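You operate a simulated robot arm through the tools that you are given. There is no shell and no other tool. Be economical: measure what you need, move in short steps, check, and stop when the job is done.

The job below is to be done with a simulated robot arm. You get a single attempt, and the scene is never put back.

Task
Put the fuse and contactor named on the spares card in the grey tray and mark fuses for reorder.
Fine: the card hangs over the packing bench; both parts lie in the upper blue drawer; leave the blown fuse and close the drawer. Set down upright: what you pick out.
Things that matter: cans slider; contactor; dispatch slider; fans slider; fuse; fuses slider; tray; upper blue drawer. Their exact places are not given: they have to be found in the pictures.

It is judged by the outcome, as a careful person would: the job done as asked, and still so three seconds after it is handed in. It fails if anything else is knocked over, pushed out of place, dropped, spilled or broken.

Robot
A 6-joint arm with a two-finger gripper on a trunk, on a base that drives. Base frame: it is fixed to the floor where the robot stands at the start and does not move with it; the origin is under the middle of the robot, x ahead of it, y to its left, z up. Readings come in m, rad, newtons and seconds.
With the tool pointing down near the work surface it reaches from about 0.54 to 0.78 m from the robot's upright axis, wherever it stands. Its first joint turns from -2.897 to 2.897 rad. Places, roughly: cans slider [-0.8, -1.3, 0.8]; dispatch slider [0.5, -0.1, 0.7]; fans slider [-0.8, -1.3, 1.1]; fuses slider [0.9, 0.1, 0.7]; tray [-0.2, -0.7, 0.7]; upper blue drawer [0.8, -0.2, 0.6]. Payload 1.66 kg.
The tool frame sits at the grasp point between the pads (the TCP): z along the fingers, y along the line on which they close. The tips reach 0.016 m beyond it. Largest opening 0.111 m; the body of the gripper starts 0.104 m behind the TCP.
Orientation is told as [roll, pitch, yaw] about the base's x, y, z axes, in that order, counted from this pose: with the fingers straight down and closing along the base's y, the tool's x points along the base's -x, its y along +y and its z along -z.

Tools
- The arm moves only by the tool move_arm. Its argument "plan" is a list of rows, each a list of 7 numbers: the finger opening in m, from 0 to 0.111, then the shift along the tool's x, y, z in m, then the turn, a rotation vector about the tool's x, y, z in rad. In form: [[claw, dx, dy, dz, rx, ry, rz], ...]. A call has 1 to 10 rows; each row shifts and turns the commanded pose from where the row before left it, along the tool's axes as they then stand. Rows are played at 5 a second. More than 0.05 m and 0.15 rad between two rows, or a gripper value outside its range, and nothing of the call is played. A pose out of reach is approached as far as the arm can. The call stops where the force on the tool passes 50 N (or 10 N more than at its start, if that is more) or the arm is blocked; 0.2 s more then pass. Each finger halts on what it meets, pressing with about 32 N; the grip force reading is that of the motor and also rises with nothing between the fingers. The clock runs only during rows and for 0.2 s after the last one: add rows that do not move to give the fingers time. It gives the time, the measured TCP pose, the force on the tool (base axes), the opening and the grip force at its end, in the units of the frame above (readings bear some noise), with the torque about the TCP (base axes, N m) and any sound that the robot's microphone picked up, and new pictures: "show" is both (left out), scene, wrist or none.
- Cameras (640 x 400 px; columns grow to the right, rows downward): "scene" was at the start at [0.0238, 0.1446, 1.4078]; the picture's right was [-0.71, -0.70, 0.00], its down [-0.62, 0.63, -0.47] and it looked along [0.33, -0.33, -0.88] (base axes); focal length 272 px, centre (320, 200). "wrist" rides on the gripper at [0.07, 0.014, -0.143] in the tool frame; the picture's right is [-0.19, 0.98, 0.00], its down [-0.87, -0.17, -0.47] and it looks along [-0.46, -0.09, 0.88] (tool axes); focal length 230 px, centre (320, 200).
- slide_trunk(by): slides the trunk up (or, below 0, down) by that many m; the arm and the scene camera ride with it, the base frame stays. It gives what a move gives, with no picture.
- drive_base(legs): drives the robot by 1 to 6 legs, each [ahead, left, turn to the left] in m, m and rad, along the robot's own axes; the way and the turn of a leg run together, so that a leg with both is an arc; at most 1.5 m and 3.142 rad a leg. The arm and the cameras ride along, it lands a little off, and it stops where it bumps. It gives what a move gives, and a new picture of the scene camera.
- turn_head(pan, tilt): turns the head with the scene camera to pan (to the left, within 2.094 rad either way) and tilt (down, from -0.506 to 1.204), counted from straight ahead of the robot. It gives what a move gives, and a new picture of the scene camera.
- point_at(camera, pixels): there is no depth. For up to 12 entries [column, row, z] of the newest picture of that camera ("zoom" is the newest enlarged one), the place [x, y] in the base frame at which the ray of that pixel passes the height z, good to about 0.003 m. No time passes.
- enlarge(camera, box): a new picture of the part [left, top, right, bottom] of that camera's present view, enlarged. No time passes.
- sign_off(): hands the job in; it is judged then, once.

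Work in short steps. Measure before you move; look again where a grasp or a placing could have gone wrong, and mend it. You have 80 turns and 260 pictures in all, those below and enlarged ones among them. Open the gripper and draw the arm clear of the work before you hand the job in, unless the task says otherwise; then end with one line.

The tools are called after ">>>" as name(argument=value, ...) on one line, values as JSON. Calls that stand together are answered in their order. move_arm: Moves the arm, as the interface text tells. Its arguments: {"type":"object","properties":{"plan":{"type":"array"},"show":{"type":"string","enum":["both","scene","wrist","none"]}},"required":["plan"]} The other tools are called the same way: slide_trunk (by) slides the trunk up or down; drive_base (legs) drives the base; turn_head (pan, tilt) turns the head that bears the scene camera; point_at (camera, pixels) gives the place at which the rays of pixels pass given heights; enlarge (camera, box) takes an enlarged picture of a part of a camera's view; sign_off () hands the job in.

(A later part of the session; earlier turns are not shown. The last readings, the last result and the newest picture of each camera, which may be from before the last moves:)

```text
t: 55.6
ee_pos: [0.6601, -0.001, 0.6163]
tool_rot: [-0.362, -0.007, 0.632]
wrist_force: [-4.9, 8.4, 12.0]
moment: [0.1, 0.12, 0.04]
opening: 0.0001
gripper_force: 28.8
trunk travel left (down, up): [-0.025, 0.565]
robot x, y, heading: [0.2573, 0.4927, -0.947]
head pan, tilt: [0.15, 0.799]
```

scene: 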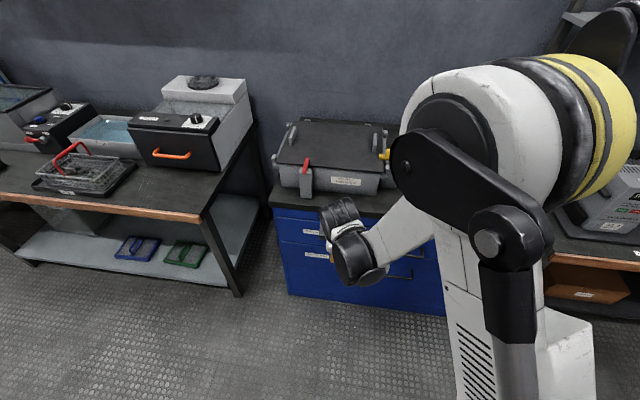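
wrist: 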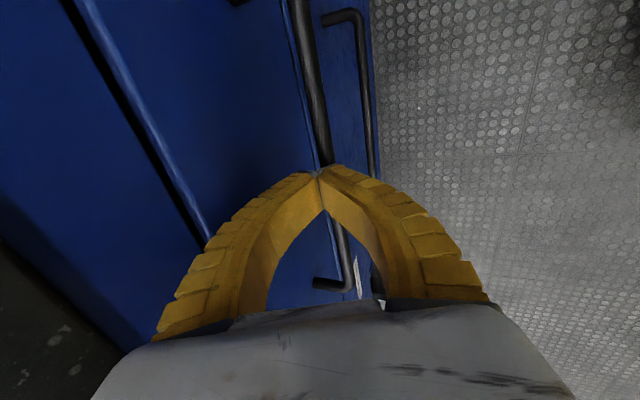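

The fingers closed just above the bar; it is lower than I thought. I lift, open to 0.04, shift outward and go deeper.

>>> move_arm(plan=[[0.0, 0, 0, -0.03, 0, 0, 0], [0.042, 0, 0.014, 0, 0, 0, 0], [0.042, 0, 0, 0, 0, 0, 0], [0.042, 0, 0, 0.02, 0, 0, 0], [0.042, 0, 0, 0.02, 0, 0, 0], [0.042, 0, 0, 0.014, 0, 0, 0], [0.042, 0, 0, 0, 0, 0, 0]], show="wrist")

```text
t: 57.1
ee_pos: [0.6635, -0.0053, 0.5954]
tool_rot: [-0.358, -0.006, 0.632]
wrist_force: [-18.0, 22.0, 21.9]
moment: [-0.93, -0.63, -0.15]
opening: 0.0334
gripper_force: 0.1
out of reach, approached as far as the arm can: row 2, 6
trunk travel left (down, up): [-0.025, 0.565]
robot x, y, heading: [0.2589, 0.4885, -0.946]
head pan, tilt: [0.15, 0.799]
stopped in row 7: the force on the tool passed its limit at 54 N (the readings are from after the stop); the commanded pose is now the measured one
```

wrist: 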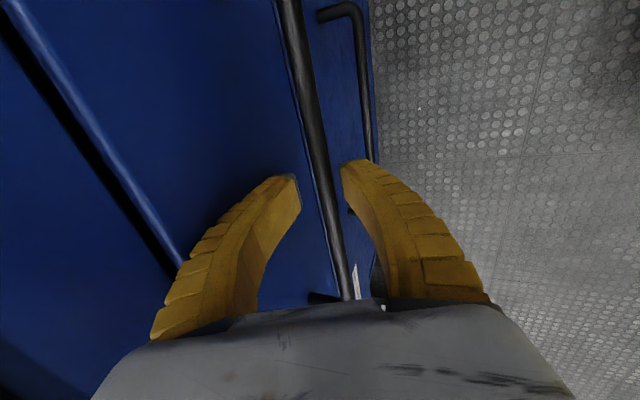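

The tip presses the face and the arm reports reach limits: the robot stands too close. I back out, drive back 0.08 m and redo the approach.

>>> move_arm(plan=[[0.042, 0, 0.004, -0.02, 0, 0, 0], [0.042, 0, 0, -0.04, 0, 0, 0], [0.042, 0, 0, -0.04, 0, 0, 0], [0.042, 0, 0, 0, 0, 0, 0]], show="none")

>>> drive_base(legs=[[-0.09, 0, 0]])

```text
t: 58.1
ee_pos: [0.6424, 0.0221, 0.6835]
tool_rot: [-0.357, -0.008, 0.632]
wrist_force: [-0.9, 0.6, 0.4]
moment: [-0.03, -0.04, 0.03]
opening: 0.0442
gripper_force: 1.3
trunk travel left (down, up): [-0.025, 0.565]
robot x, y, heading: [0.2552, 0.4894, -0.949]
head pan, tilt: [0.15, 0.799]
```

```text
t: 59.2
ee_pos: [0.5912, 0.095, 0.6841]
tool_rot: [-0.358, -0.008, 0.635]
wrist_force: [-0.1, 0.6, 0.0]
moment: [0.0, 0.01, 0.0]
opening: 0.0443
gripper_force: 1.3
trunk travel left (down, up): [-0.025, 0.565]
robot x, y, heading: [0.2063, 0.5632, -0.949]
head pan, tilt: [0.15, 0.799]
```

scene: 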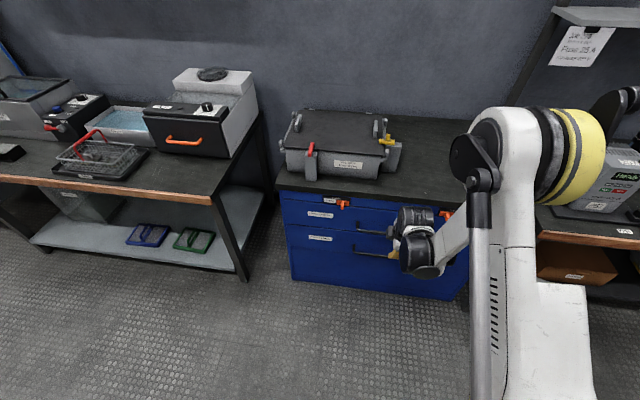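

I look through the wrist camera to pin down bar height and stand-off.

>>> enlarge(camera="wrist", box=[160, 0, 480, 200])

```text
2.00 times, centred on (320, 100) of wrist
```

zoom: 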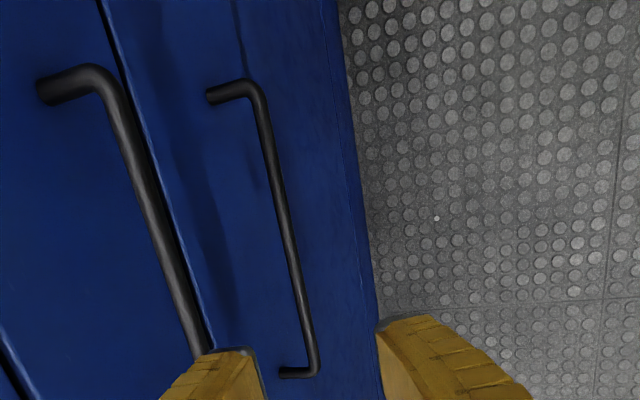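

>>> point_at(camera="zoom", pixels=[[175, 255, 0.61], [175, 255, 0.59], [175, 255, 0.57], [130, 130, 0.61], [130, 130, 0.59], [130, 130, 0.57], [100, 75, 0.59], [40, 92, 0.59]])

```text
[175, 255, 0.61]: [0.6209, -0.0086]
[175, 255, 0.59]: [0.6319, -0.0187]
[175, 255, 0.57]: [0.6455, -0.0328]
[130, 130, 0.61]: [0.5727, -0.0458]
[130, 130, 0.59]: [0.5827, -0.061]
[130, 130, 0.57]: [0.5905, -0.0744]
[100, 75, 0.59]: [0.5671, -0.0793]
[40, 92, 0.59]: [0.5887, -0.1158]
```

I take the bar as n≈-0.388, z≈0.593 and approach again, a little deeper and farther from the face.

>>> move_arm(plan=[[0.042, 0, -0.018, 0.018, 0, 0, 0], [0.042, 0, -0.018, 0.018, 0, 0, 0], [0.042, 0, -0.018, 0.018, 0, 0, 0], [0.042, 0, -0.018, 0.018, 0, 0, 0], [0.042, 0, 0, 0.02, 0, 0, 0], [0.042, 0, 0, 0.02, 0, 0, 0], [0.042, 0, 0, 0.02, 0, 0, 0], [0.042, 0, 0, 0, 0, 0, 0]], show="wrist")

```text
t: 61.0
ee_pos: [0.6563, 0.0031, 0.5848]
tool_rot: [-0.357, -0.006, 0.633]
wrist_force: [1.0, 0.3, 0.0]
moment: [0.01, 0.03, 0.0]
opening: 0.0445
gripper_force: 2.0
trunk travel left (down, up): [-0.025, 0.565]
robot x, y, heading: [0.2031, 0.5647, -0.942]
head pan, tilt: [0.15, 0.799]
```

wrist: 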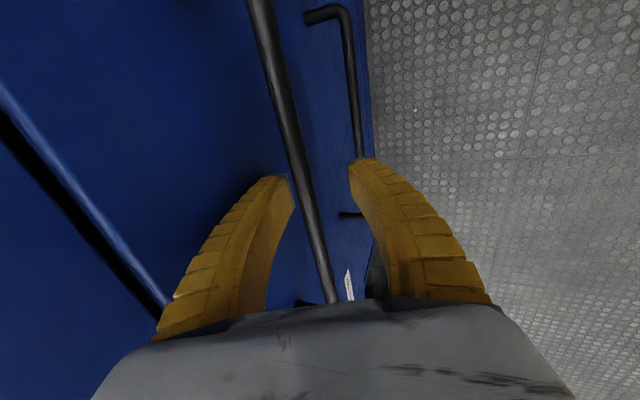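

No contact and the bar is between the fingers near the inner one. I close on it.

>>> move_arm(plan=[[0.0, 0, 0, 0, 0, 0, 0], [0.0, 0, 0, 0, 0, 0, 0], [0.0, 0, 0, 0, 0, 0, 0]], show="wrist")

```text
t: 61.8
ee_pos: [0.6573, 0.004, 0.5842]
tool_rot: [-0.356, -0.007, 0.635]
wrist_force: [-1.3, 1.3, -5.6]
moment: [-0.05, -0.04, 0.01]
opening: 0.0059
gripper_force: 29.3
trunk travel left (down, up): [-0.025, 0.565]
robot x, y, heading: [0.2033, 0.5626, -0.938]
head pan, tilt: [0.15, 0.799]
```

wrist: 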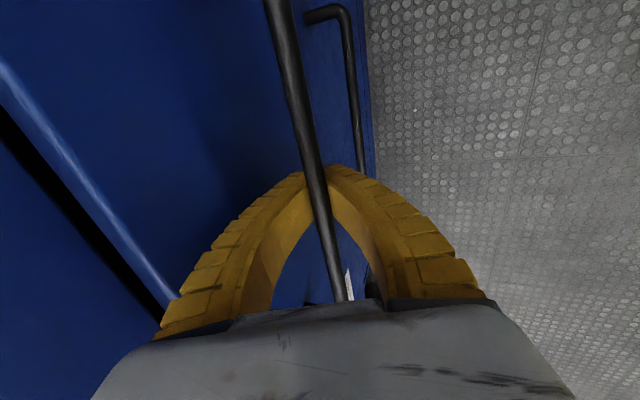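

The bar is caught between the fingers. I pull by driving back in small amounts.

>>> drive_base(legs=[[-0.1, 0, 0]])

```text
t: 62.9
ee_pos: [0.5993, 0.0837, 0.585]
tool_rot: [-0.355, -0.005, 0.633]
wrist_force: [-2.9, 1.6, -3.3]
moment: [-0.03, -0.08, 0.04]
opening: 0.0058
gripper_force: 29.1
trunk travel left (down, up): [-0.025, 0.565]
robot x, y, heading: [0.1475, 0.6441, -0.938]
head pan, tilt: [0.15, 0.799]
```

scene: 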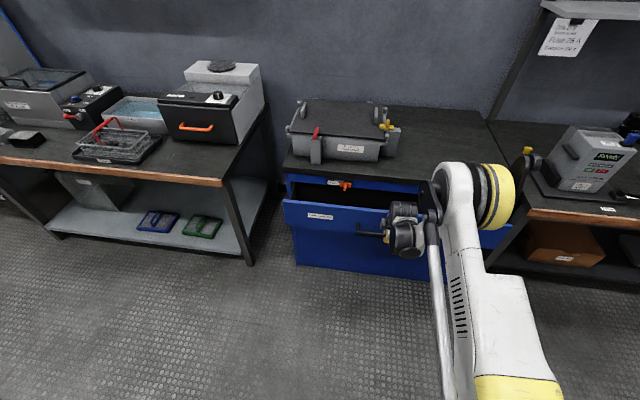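

The drawer opens. I keep pulling.

>>> drive_base(legs=[[-0.14, 0, 0]])

```text
t: 64.2
ee_pos: [0.5182, 0.1928, 0.5851]
tool_rot: [-0.357, -0.007, 0.63]
wrist_force: [-1.5, 2.5, -2.5]
moment: [-0.11, 0.01, -0.05]
opening: 0.006
gripper_force: 29.2
trunk travel left (down, up): [-0.025, 0.565]
robot x, y, heading: [0.0676, 0.754, -0.943]
head pan, tilt: [0.15, 0.799]
```

scene: 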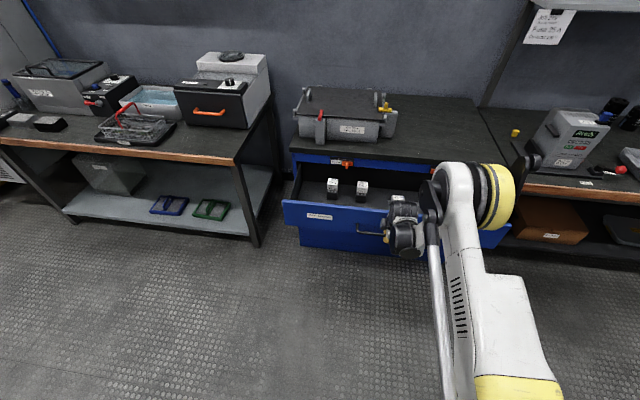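

Contactors show at (333,187) and (362,190). I release the handle, back out and rise, to look into the drawer.

>>> move_arm(plan=[[0.042, 0, 0, 0, 0, 0, 0], [0.042, 0, 0, 0, 0, 0, 0], [0.042, 0, 0, -0.03, 0, 0, 0], [0.042, 0, 0, -0.04, 0, 0, 0], [0.05, 0, 0, -0.05, 0, 0, 0], [0.05, 0, 0, -0.05, 0, 0, 0], [0.05, 0, 0, -0.05, 0, 0, 0], [0.05, 0, 0, -0.05, 0, 0, 0], [0.05, 0, 0, -0.05, 0, 0, 0]], show="wrist")

>>> turn_head(pan=0.0, tilt=0.8)

```text
t: 66.2
ee_pos: [0.45, 0.284, 0.883]
tool_rot: [-0.357, -0.005, 0.632]
wrist_force: [0.3, 0.5, 0.1]
moment: [0.0, 0.02, -0.01]
opening: 0.0525
gripper_force: 1.4
trunk travel left (down, up): [-0.025, 0.565]
robot x, y, heading: [0.0669, 0.755, -0.948]
head pan, tilt: [0.15, 0.799]
```

wrist: 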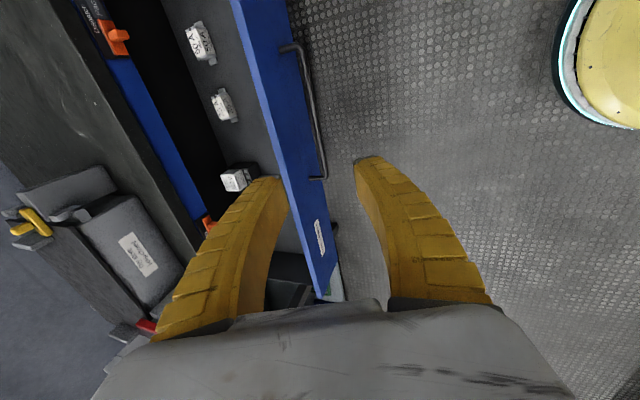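

```text
t: 66.9
ee_pos: [0.4504, 0.2832, 0.8829]
tool_rot: [-0.354, -0.007, 0.631]
wrist_force: [0.4, 0.1, -0.5]
moment: [0.0, -0.01, 0.0]
opening: 0.0525
gripper_force: 1.7
trunk travel left (down, up): [-0.025, 0.565]
robot x, y, heading: [0.0631, 0.7536, -0.949]
head pan, tilt: [0.0, 0.799]
```

scene: 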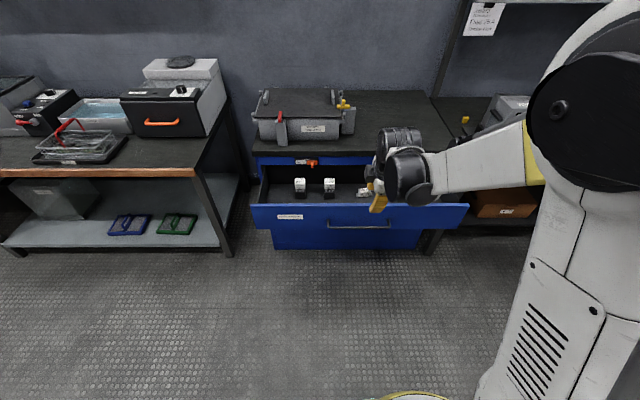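

I enlarge what shows of the drawer in both cameras.

>>> enlarge(camera="wrist", box=[150, 0, 310, 100])

>>> enlarge(camera="wrist", box=[190, 70, 318, 150])

>>> enlarge(camera="scene", box=[250, 150, 410, 250])

```text
4.00 times, centred on (230, 50) of wrist
```

zoom: 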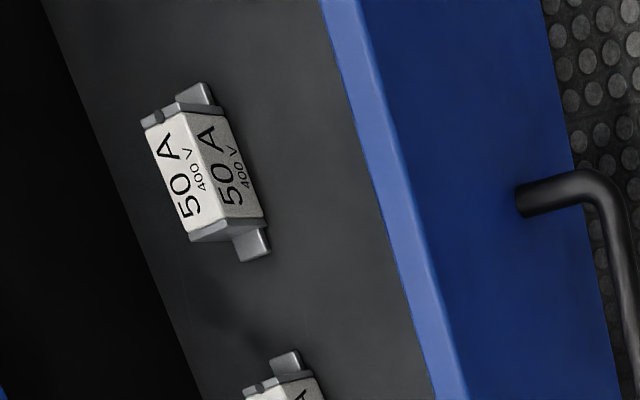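

```text
5.00 times, centred on (254, 110) of wrist
```

zoom: 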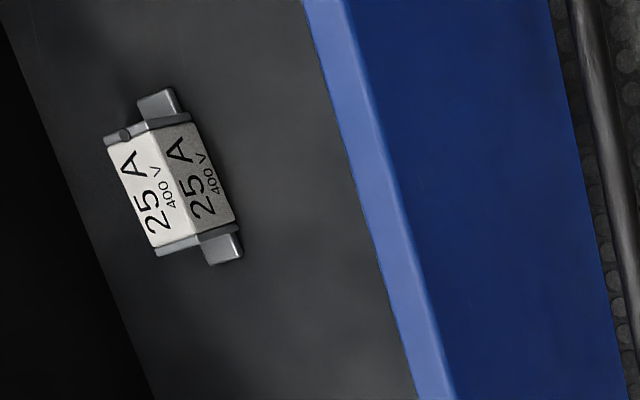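

```text
4.00 times, centred on (330, 200) of scene
```

zoom: 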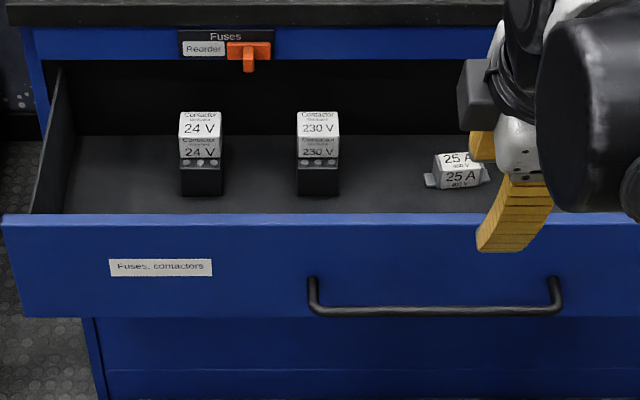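

The contactors are 24 V and 230 V. Fuses seen: 50 A and 25 A; there may be a further, blown, 25 A one. I move the wrist camera along the drawer to see its right part.

>>> move_arm(plan=[[0.05, 0.045, -0.02, 0, -0.12, 0, 0], [0.05, 0.045, -0.02, 0, -0.12, 0, 0], [0.05, 0.045, -0.02, 0, -0.117, 0, 0], [0.05, 0.045, 0, 0, 0, 0, 0], [0.05, 0, 0, 0, 0, 0, 0]], show="both")

```text
t: 68.1
ee_pos: [0.3354, 0.1316, 0.8956]
tool_rot: [-0.001, -0.007, 0.632]
wrist_force: [-0.8, -0.3, 0.3]
moment: [-0.02, 0.01, -0.01]
opening: 0.0521
gripper_force: 1.8
trunk travel left (down, up): [-0.025, 0.565]
robot x, y, heading: [0.0666, 0.7537, -0.946]
head pan, tilt: [0.0, 0.799]
```

scene: 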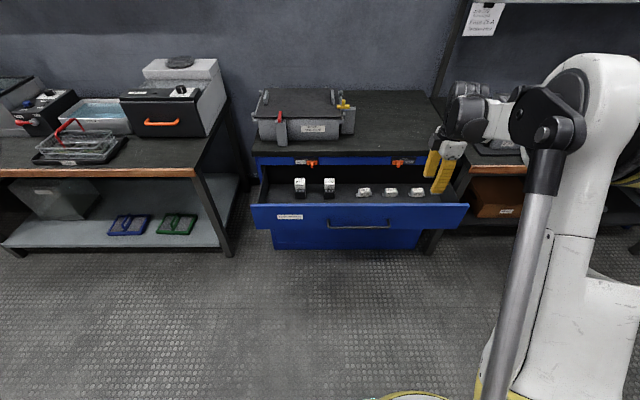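
wrist: 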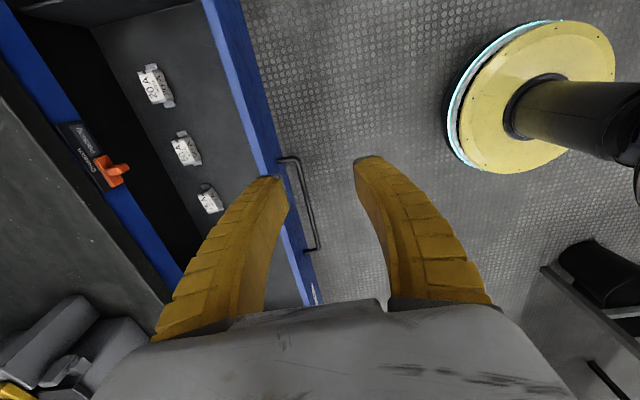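

Three fuses at (364,191), (390,191), (416,191) in the scene view. I enlarge them from both cameras.

>>> enlarge(camera="scene", box=[350, 177, 430, 227])

>>> enlarge(camera="wrist", box=[110, 50, 270, 150])

>>> enlarge(camera="wrist", box=[155, 120, 283, 200])

```text
8.00 times, centred on (390, 202) of scene
```

zoom: 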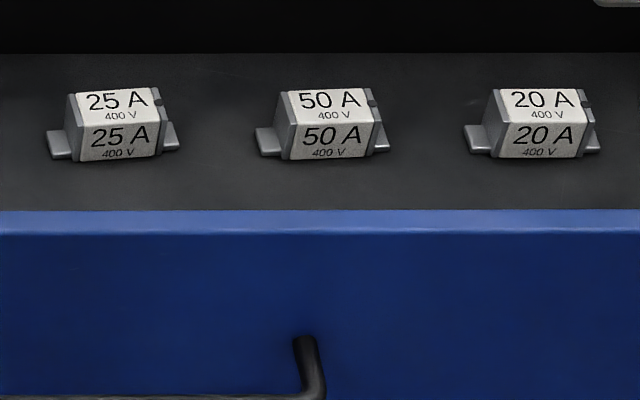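

```text
4.00 times, centred on (190, 100) of wrist
```

zoom: 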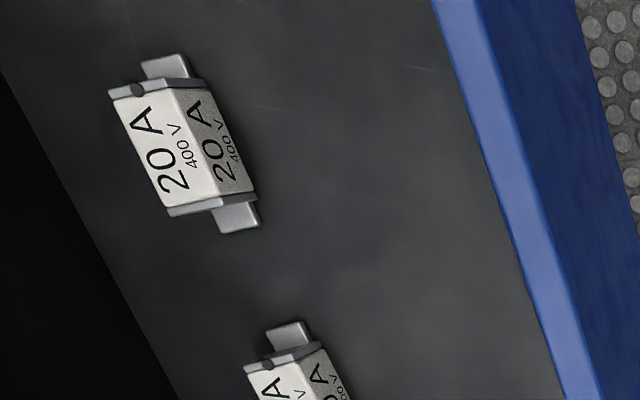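

```text
5.00 times, centred on (219, 160) of wrist
```

zoom: 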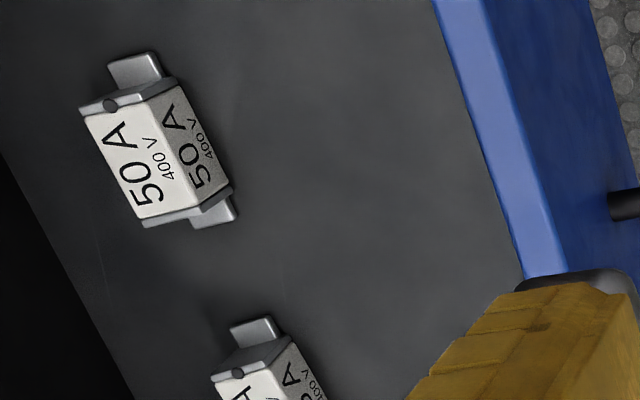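

Only one 25 A fuse is seen so far. I check where the lit floor ends and whether anything lies deeper, and locate the items.

>>> point_at(camera="scene", pixels=[[364, 194, 0.56], [390, 194, 0.56], [416, 194, 0.56], [329, 186, 0.6], [300, 186, 0.6], [365, 184, 0.54], [265, 184, 0.54], [330, 205, 0.645], [252, 205, 0.645], [468, 204, 0.645]])

>>> enlarge(camera="scene", box=[280, 160, 376, 220])

>>> enlarge(camera="scene", box=[356, 184, 380, 199])

```text
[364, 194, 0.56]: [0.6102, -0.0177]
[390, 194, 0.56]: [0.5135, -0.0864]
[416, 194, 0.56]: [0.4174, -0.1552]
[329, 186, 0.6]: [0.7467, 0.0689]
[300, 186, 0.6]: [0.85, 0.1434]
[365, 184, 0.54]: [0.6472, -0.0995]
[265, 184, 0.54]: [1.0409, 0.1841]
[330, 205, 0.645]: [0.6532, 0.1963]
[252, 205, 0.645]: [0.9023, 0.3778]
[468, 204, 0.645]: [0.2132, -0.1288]
```

```text
6.67 times, centred on (328, 190) of scene
```

zoom: 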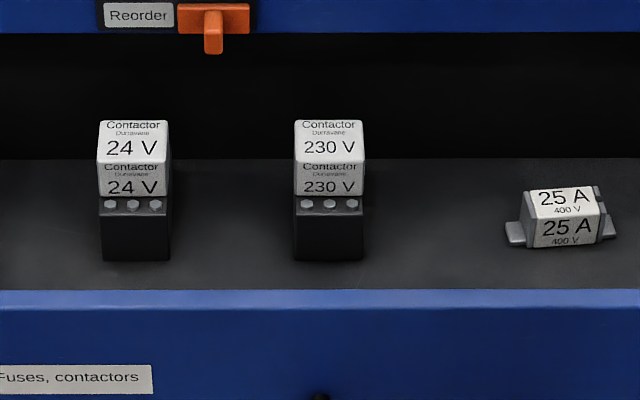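

```text
16.00 times, centred on (368, 192) of scene
```

zoom: 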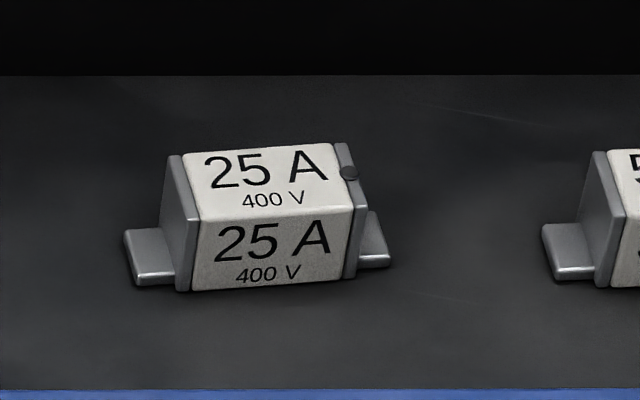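

The lit floor ends at n≈-0.46, right under the worktop edge, so more may lie deeper in shadow. I will grip the drawer's rim from above and pull it further; first I drive 0.12 m ahead.

>>> drive_base(legs=[[0.12, 0, 0]])

>>> move_arm(plan=[[0.06, -0.05, 0, 0, 0, 0, 0], [0.06, -0.05, 0, 0, 0, 0, 0], [0.06, -0.05, 0, 0, 0, 0, 0], [0.06, 0, 0, 0.05, 0, 0, 0], [0.06, 0, 0, 0.05, 0, 0, 0], [0.06, 0, 0, 0, 0, 0, 0]])

```text
t: 69.4
ee_pos: [0.4051, 0.0358, 0.8949]
tool_rot: [0.0, -0.007, 0.632]
wrist_force: [0.0, 0.0, 0.4]
moment: [-0.01, -0.01, -0.01]
opening: 0.0522
gripper_force: 1.5
trunk travel left (down, up): [-0.025, 0.565]
robot x, y, heading: [0.1376, 0.6569, -0.946]
head pan, tilt: [0.0, 0.799]
```

scene: 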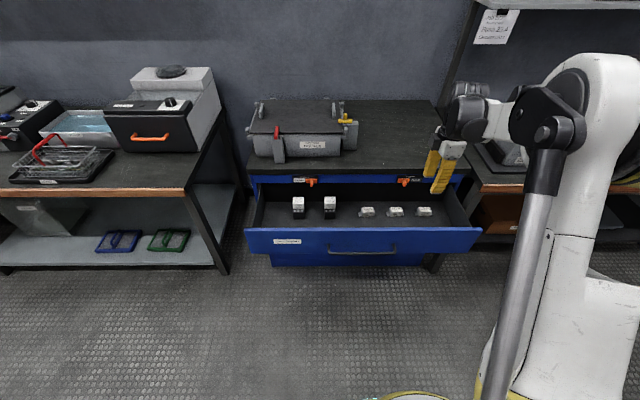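

```text
t: 70.8
ee_pos: [0.5239, 0.1234, 0.7945]
tool_rot: [0.001, -0.008, 0.631]
wrist_force: [0.2, 0.3, 0.3]
moment: [-0.01, 0.01, -0.01]
opening: 0.062
gripper_force: 1.4
trunk travel left (down, up): [-0.025, 0.565]
robot x, y, heading: [0.1367, 0.6585, -0.947]
head pan, tilt: [0.0, 0.799]
```

scene: 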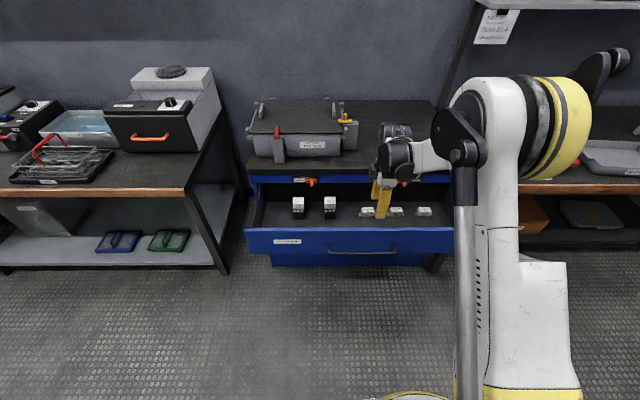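
wrist: 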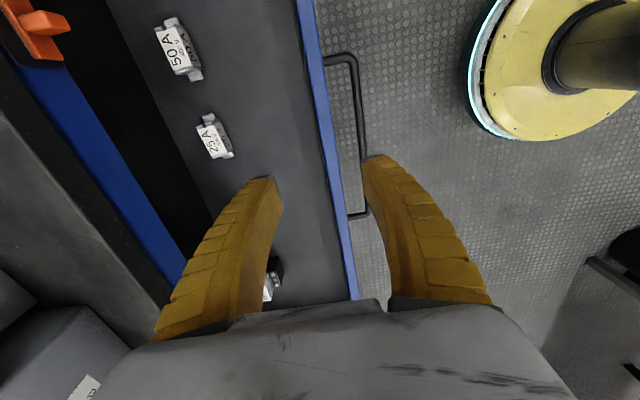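

>>> point_at(camera="wrist", pixels=[[326, 130, 0.645], [338, 190, 0.645], [329, 190, 0.645], [345, 190, 0.645], [215, 135, 0.57], [175, 48, 0.57]])

```text
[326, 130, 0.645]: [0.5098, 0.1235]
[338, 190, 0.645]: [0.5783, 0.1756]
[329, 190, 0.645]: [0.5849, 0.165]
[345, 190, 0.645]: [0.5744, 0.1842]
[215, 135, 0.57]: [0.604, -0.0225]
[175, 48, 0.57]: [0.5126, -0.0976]
```

The rim's middle is at n≈-0.198. I descend over it and grip.

>>> move_arm(plan=[[0.05, 0, 0.009, 0.03, 0, 0, 0], [0.05, 0, 0, 0.04, 0, 0, 0], [0.05, 0, 0, 0.04, 0, 0, 0], [0.05, 0, 0, 0.035, 0, 0, 0], [0.0, 0, 0, 0, 0, 0, 0], [0.0, 0, 0, 0, 0, 0, 0]], show="wrist")

```text
t: 72.2
ee_pos: [0.521, 0.1324, 0.6523]
tool_rot: [-0.002, -0.007, 0.632]
wrist_force: [0.5, -1.1, 8.2]
moment: [0.0, 0.0, -0.05]
opening: 0.0165
gripper_force: 33.7
trunk travel left (down, up): [-0.025, 0.565]
robot x, y, heading: [0.1397, 0.6589, -0.944]
head pan, tilt: [0.0, 0.799]
```

wrist: 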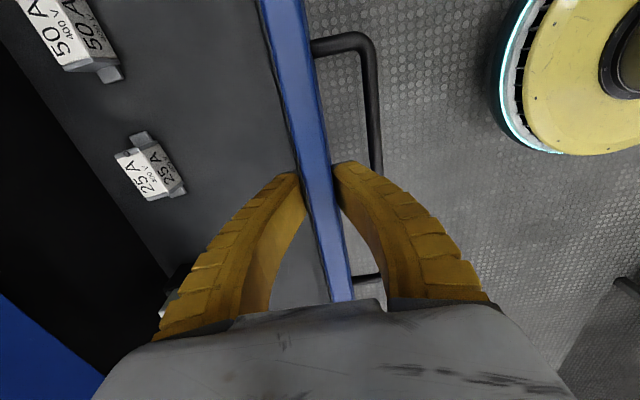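

The rim is gripped (0.0165). I pull another 0.1 m with the base.

>>> drive_base(legs=[[-0.1, 0, 0]])

```text
t: 73.3
ee_pos: [0.4626, 0.2125, 0.6518]
tool_rot: [0.001, -0.007, 0.633]
wrist_force: [-10.2, -3.5, 7.5]
moment: [-0.1, 0.2, -0.08]
opening: 0.016
gripper_force: 33.3
trunk travel left (down, up): [-0.025, 0.565]
robot x, y, heading: [0.0795, 0.7408, -0.946]
head pan, tilt: [0.0, 0.799]
```

scene: 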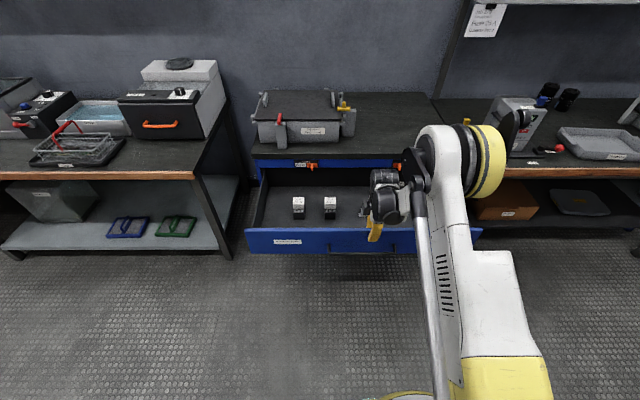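

>>> enlarge(camera="scene", box=[240, 150, 416, 260])

>>> enlarge(camera="wrist", box=[0, 0, 320, 200])

```text
3.64 times, centred on (328, 205) of scene
```

zoom: 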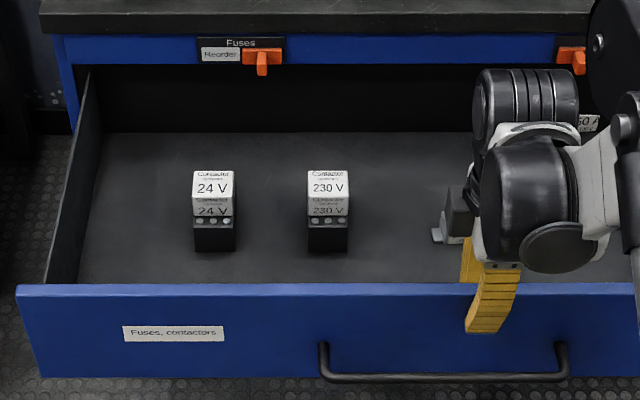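

```text
2.00 times, centred on (160, 100) of wrist
```

zoom: 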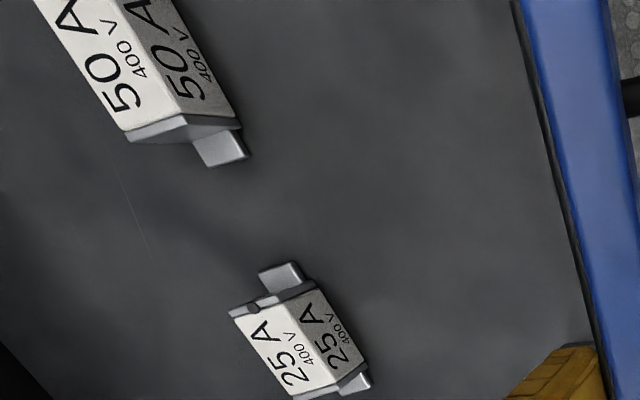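

No other parts within the first 0.36 m. I pull a little more to be sure no second 25 A fuse hides behind.

>>> drive_base(legs=[[-0.05, 0, 0]])

```text
t: 74.2
ee_pos: [0.4342, 0.2538, 0.652]
tool_rot: [-0.001, -0.005, 0.632]
wrist_force: [-5.8, -1.4, 7.5]
moment: [-0.1, 0.17, -0.08]
opening: 0.0164
gripper_force: 33.9
trunk travel left (down, up): [-0.025, 0.565]
robot x, y, heading: [0.0492, 0.7775, -0.944]
head pan, tilt: [0.0, 0.799]
```

scene: 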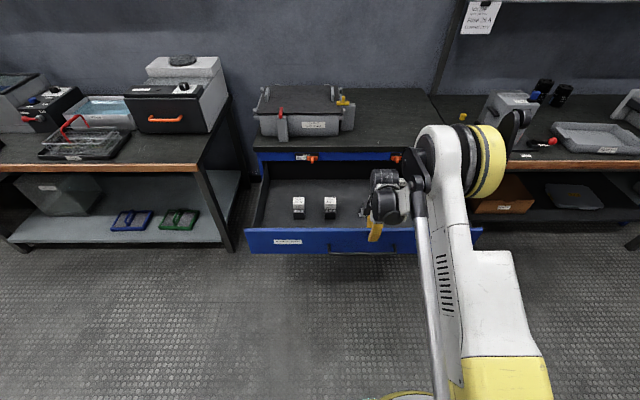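

Nothing new behind. I release, rise, and drive ahead 0.17 m for picking.

>>> move_arm(plan=[[0.06, 0, 0, 0, 0, 0, 0], [0.06, 0, 0, 0, 0, 0, 0], [0.06, 0, 0, -0.05, 0, 0, 0], [0.06, 0, 0, -0.05, 0, 0, 0], [0.06, 0, 0, -0.05, 0, 0, 0], [0.06, 0, 0, -0.05, 0, 0, 0]], show="none")

>>> drive_base(legs=[[0.17, 0, 0]])

>>> enlarge(camera="wrist", box=[0, 0, 640, 400])

```text
t: 75.6
ee_pos: [0.4303, 0.2534, 0.8517]
tool_rot: [0.002, -0.006, 0.634]
wrist_force: [0.2, -0.3, 0.3]
moment: [0.06, 0.0, -0.02]
opening: 0.062
gripper_force: 1.9
trunk travel left (down, up): [-0.025, 0.565]
robot x, y, heading: [0.048, 0.7798, -0.949]
head pan, tilt: [0.0, 0.799]
```

```text
t: 77.1
ee_pos: [0.5272, 0.1169, 0.8509]
tool_rot: [0.003, -0.004, 0.629]
wrist_force: [0.2, 0.0, -0.2]
moment: [-0.01, 0.0, 0.03]
opening: 0.0619
gripper_force: 1.3
trunk travel left (down, up): [-0.025, 0.565]
robot x, y, heading: [0.1459, 0.6431, -0.946]
head pan, tilt: [0.0, 0.799]
```

scene: 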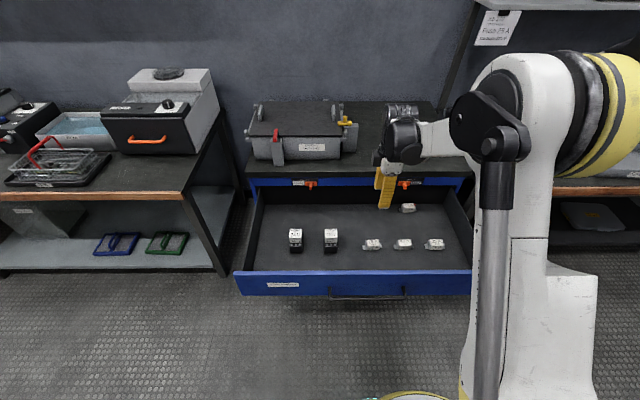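

```text
1.00 times, centred on (320, 200) of wrist (not enlarged: the box is as wide or as high as the picture)
```

zoom: 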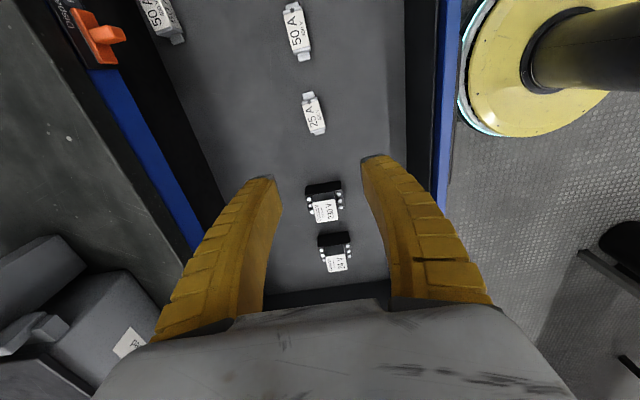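

There is a fourth fuse farther back, at (407,208) in the scene. I enlarge it and the others.

>>> enlarge(camera="scene", box=[356, 198, 452, 258])

>>> enlarge(camera="scene", box=[391, 198, 423, 218])

>>> enlarge(camera="wrist", box=[276, 80, 356, 130])

>>> enlarge(camera="wrist", box=[120, 0, 200, 50])

```text
6.67 times, centred on (404, 228) of scene
```

zoom: 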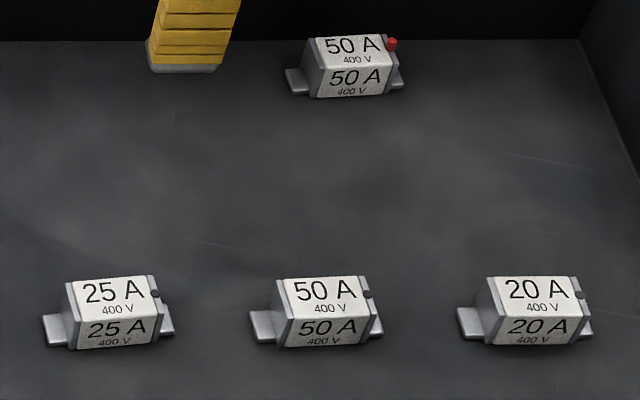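

```text
16.00 times, centred on (407, 208) of scene
```

zoom: 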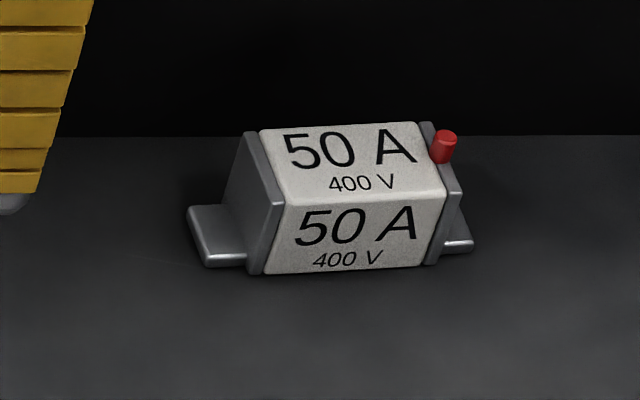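

```text
8.00 times, centred on (316, 105) of wrist
```

zoom: 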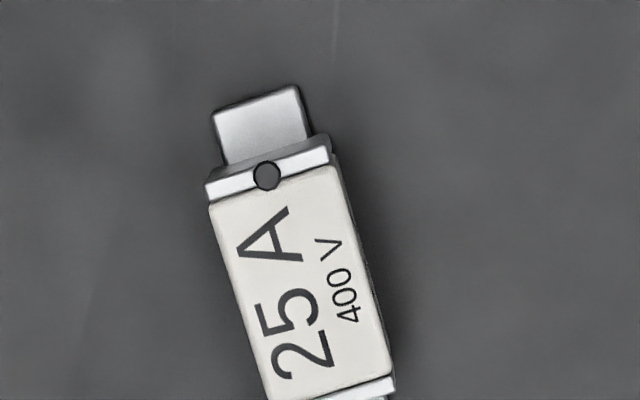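

```text
8.00 times, centred on (160, 25) of wrist
```

zoom: 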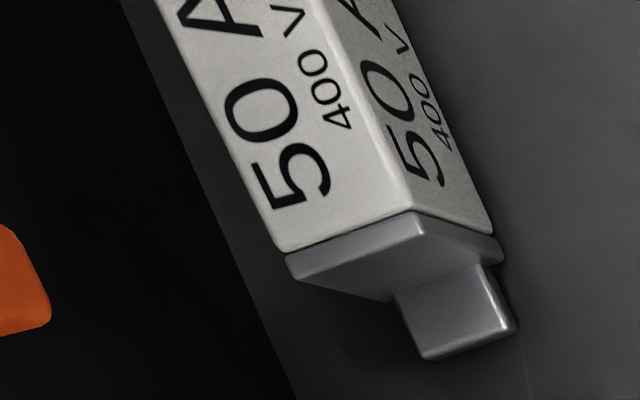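

The back 50 A fuse with the red pin is the blown one; the 25 A fuse has a flush indicator and is good. I measure the 25 A fuse from both cameras.

>>> point_at(camera="wrist", pixels=[[313.5, 114, 0.57], [313.5, 114, 0.55], [313.5, 114, 0.53], [300, 30, 0.55], [322, 187, 0.57], [322, 187, 0.6]])

>>> point_at(camera="scene", pixels=[[372, 242, 0.57], [372, 242, 0.55], [372, 242, 0.53], [330.5, 231, 0.6], [330.5, 231, 0.62], [330.5, 252, 0.54]])

```text
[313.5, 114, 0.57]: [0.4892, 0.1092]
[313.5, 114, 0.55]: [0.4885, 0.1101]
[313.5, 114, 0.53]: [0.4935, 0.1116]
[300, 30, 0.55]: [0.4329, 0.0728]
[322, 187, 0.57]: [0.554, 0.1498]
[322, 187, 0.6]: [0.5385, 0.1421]
```

```text
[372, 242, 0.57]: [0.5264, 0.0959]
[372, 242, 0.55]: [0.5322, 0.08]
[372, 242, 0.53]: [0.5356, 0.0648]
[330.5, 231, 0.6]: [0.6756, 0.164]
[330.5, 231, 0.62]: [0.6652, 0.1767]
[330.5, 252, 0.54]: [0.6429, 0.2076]
```

The wrist reading came from an outdated picture. I move above the fuse (scene estimate e=0.483, n=-0.231), lower to z≈0.75 and take a fresh picture.

>>> move_arm(plan=[[0.08, 0.013, -0.014, 0.03, 0, 0, 0], [0.08, 0, 0, 0.04, 0, 0, 0], [0.08, 0, 0, 0.03, 0, 0, 0], [0.08, 0, 0, 0, 0, 0, 0]], show="wrist")

```text
t: 78.1
ee_pos: [0.525, 0.1005, 0.7527]
tool_rot: [0.003, -0.005, 0.63]
wrist_force: [0.0, 1.1, -0.1]
moment: [-0.04, 0.01, -0.02]
opening: 0.0814
gripper_force: 1.0
trunk travel left (down, up): [-0.025, 0.565]
robot x, y, heading: [0.144, 0.6445, -0.946]
head pan, tilt: [0.0, 0.799]
```

wrist: 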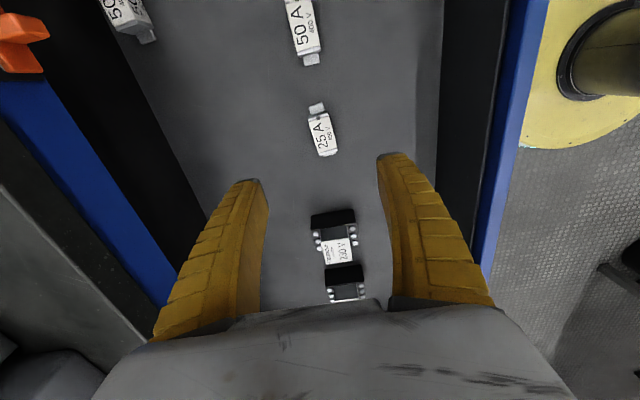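

>>> point_at(camera="wrist", pixels=[[320.5, 135, 0.57], [320.5, 135, 0.55], [338, 240, 0.61], [335, 214, 0.61], [333, 213, 0.54]])

>>> enlarge(camera="wrist", box=[264, 90, 392, 170])

```text
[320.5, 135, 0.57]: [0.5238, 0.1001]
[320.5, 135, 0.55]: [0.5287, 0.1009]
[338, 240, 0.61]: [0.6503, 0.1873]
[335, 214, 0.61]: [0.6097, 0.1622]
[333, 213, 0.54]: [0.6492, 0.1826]
```

```text
5.00 times, centred on (328, 130) of wrist
```

zoom: 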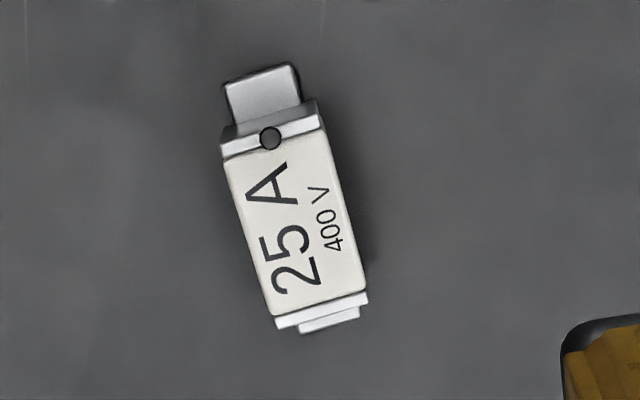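

The fuse is right under the TCP, turned ~0.07 rad. I descend to TCP z≈0.572 with a small turn.

>>> move_arm(plan=[[0.07, 0, 0, 0.045, 0, 0, -0.035], [0.07, 0, 0, 0.045, 0, 0, -0.035], [0.07, 0, 0, 0.045, 0, 0, 0], [0.07, 0, 0, 0.045, 0, 0, 0], [0.07, 0, 0, 0, 0, 0, 0]], show="wrist")

```text
t: 79.3
ee_pos: [0.5247, 0.0994, 0.5707]
tool_rot: [-0.001, -0.004, 0.698]
wrist_force: [0.0, 0.5, 7.8]
moment: [-0.04, 0.02, 0.0]
opening: 0.0714
gripper_force: 0.4
trunk travel left (down, up): [-0.025, 0.565]
robot x, y, heading: [0.1463, 0.6448, -0.952]
head pan, tilt: [0.0, 0.799]
```

wrist: 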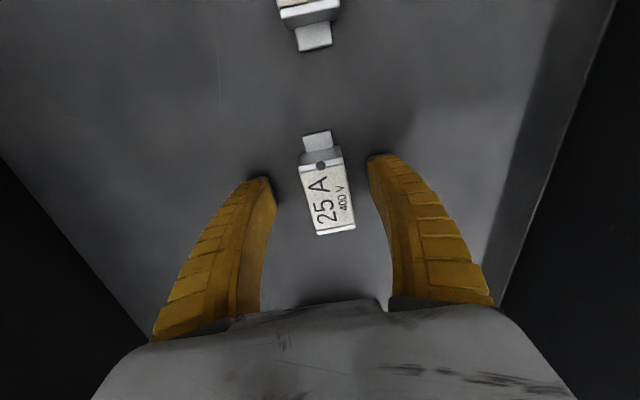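

The tips touch the floor (8 N up), with the fuse between. I raise 3 mm and close.

>>> move_arm(plan=[[0.07, 0, 0.003, -0.003, 0, 0, 0], [0.0, 0, 0, 0, 0, 0, 0], [0.0, 0, 0, 0, 0, 0, 0], [0.0, 0, 0, 0, 0, 0, 0]], show="wrist")

```text
t: 80.3
ee_pos: [0.5236, 0.1012, 0.5738]
tool_rot: [0.001, -0.006, 0.698]
wrist_force: [2.3, -2.2, 10.3]
moment: [-0.01, 0.01, 0.02]
opening: 0.0239
gripper_force: 32.3
trunk travel left (down, up): [-0.025, 0.565]
robot x, y, heading: [0.148, 0.6455, -0.953]
head pan, tilt: [0.0, 0.799]
```

wrist: 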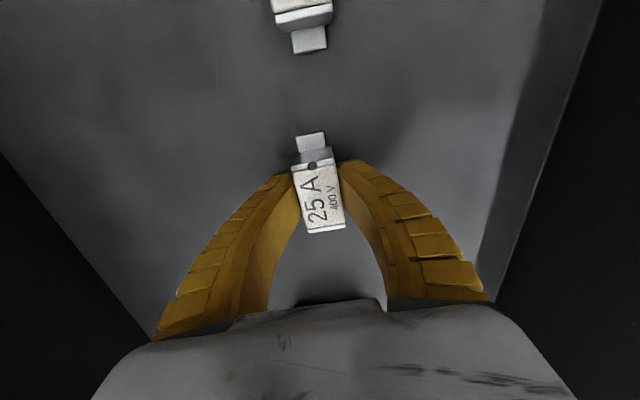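

The fuse is held (0.024). I lift it well clear.

>>> move_arm(plan=[[0.0, 0, 0, -0.03, 0, 0, 0], [0.0, 0, 0, -0.05, 0, 0, 0], [0.0, 0, 0, -0.05, 0, 0, 0], [0.0, 0, 0, -0.05, 0, 0, 0], [0.0, 0, 0, -0.05, 0, 0, 0], [0.0, 0, 0, -0.05, 0, 0, 0], [0.0, 0, 0, -0.05, 0, 0, 0], [0.0, 0, 0, -0.04, 0, 0, 0]], show="both")

```text
t: 82.1
ee_pos: [0.5216, 0.1008, 0.943]
tool_rot: [0.003, -0.004, 0.698]
wrist_force: [-0.1, 0.5, -0.7]
moment: [0.0, 0.02, 0.02]
opening: 0.0211
gripper_force: 32.0
trunk travel left (down, up): [-0.025, 0.565]
robot x, y, heading: [0.1481, 0.6457, -0.948]
head pan, tilt: [0.0, 0.799]
```

scene: 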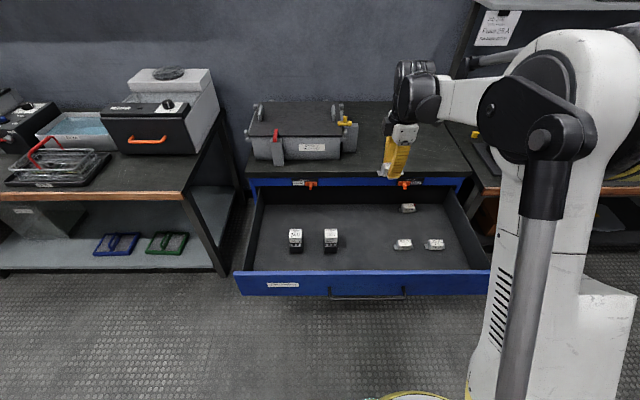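
wrist: 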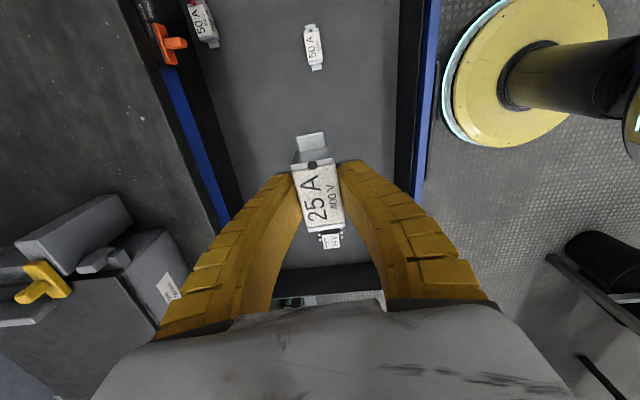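

The fuse is secure. I drive right ~1.04 m (staying clear of the open drawer), then look before going ahead to the tray.

>>> drive_base(legs=[[0, -1.04, 0]])

>>> turn_head(pan=0.2, tilt=0.7)

```text
t: 87.5
ee_pos: [-0.3414, -0.5089, 0.9416]
tool_rot: [0.002, -0.005, 0.683]
wrist_force: [-0.1, 0.7, -1.2]
moment: [-0.01, 0.0, -0.02]
opening: 0.021
gripper_force: 32.3
trunk travel left (down, up): [-0.025, 0.565]
robot x, y, heading: [-0.7088, 0.0392, -0.963]
head pan, tilt: [0.0, 0.799]
```

scene: 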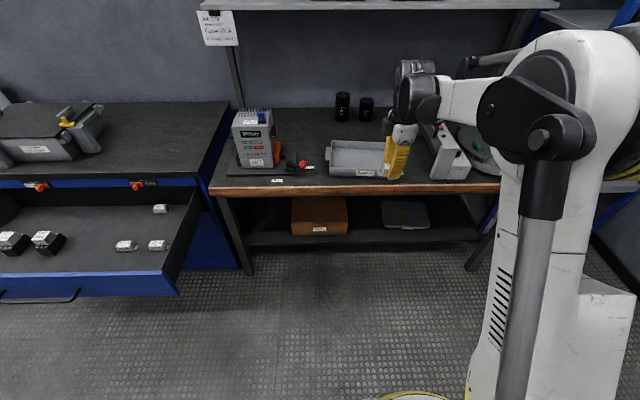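

```text
t: 88.2
ee_pos: [-0.3423, -0.5088, 0.9415]
tool_rot: [0.003, -0.006, 0.683]
wrist_force: [0.3, -0.4, -0.5]
moment: [0.0, 0.01, -0.02]
opening: 0.021
gripper_force: 32.6
trunk travel left (down, up): [-0.025, 0.565]
robot x, y, heading: [-0.7039, 0.0435, -0.965]
head pan, tilt: [0.201, 0.7]
```

scene: 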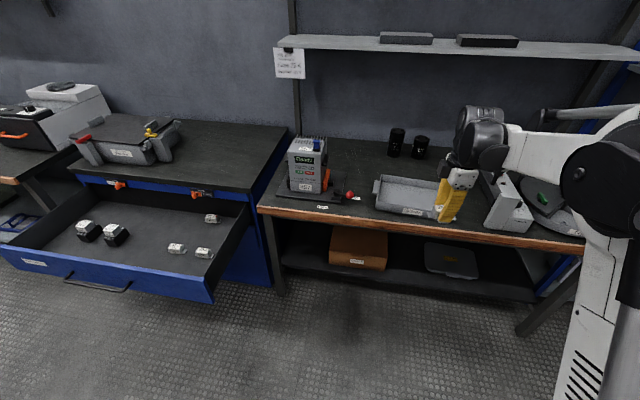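

I measure the tray and the shelf edge in this picture before driving in.

>>> point_at(camera="scene", pixels=[[379, 176, 0.76], [374, 207, 0.76], [430, 217, 0.76], [283, 46, 1.0], [283, 46, 1.1], [283, 46, 1.2], [600, 58, 1.1], [259, 208, 0.72], [295, 135, 0.72], [575, 250, 0.72]])

>>> turn_head(pan=0.2, tilt=0.2)

```text
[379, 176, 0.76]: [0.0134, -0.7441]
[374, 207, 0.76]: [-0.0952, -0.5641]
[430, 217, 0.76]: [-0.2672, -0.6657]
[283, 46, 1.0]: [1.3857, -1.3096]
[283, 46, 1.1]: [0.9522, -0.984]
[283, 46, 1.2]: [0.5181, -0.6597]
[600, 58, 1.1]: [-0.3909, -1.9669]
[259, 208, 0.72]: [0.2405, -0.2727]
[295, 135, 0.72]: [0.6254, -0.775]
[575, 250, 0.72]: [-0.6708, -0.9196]
```

```text
t: 89.1
ee_pos: [-0.3419, -0.508, 0.9414]
tool_rot: [0.0, -0.005, 0.683]
wrist_force: [-0.5, -0.4, -2.0]
moment: [0.02, 0.02, 0.01]
opening: 0.021
gripper_force: 32.0
trunk travel left (down, up): [-0.025, 0.565]
robot x, y, heading: [-0.7065, 0.0387, -0.964]
head pan, tilt: [0.201, 0.201]
```

scene: 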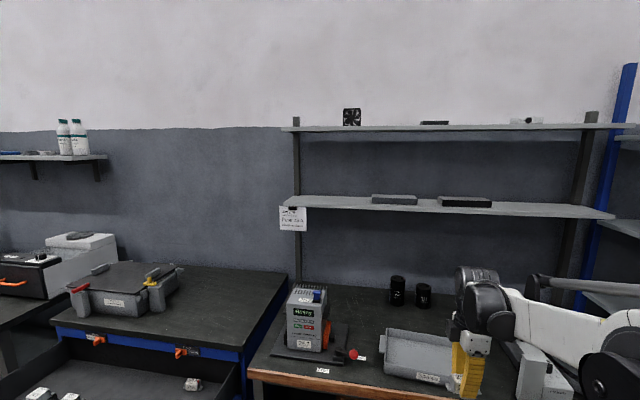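

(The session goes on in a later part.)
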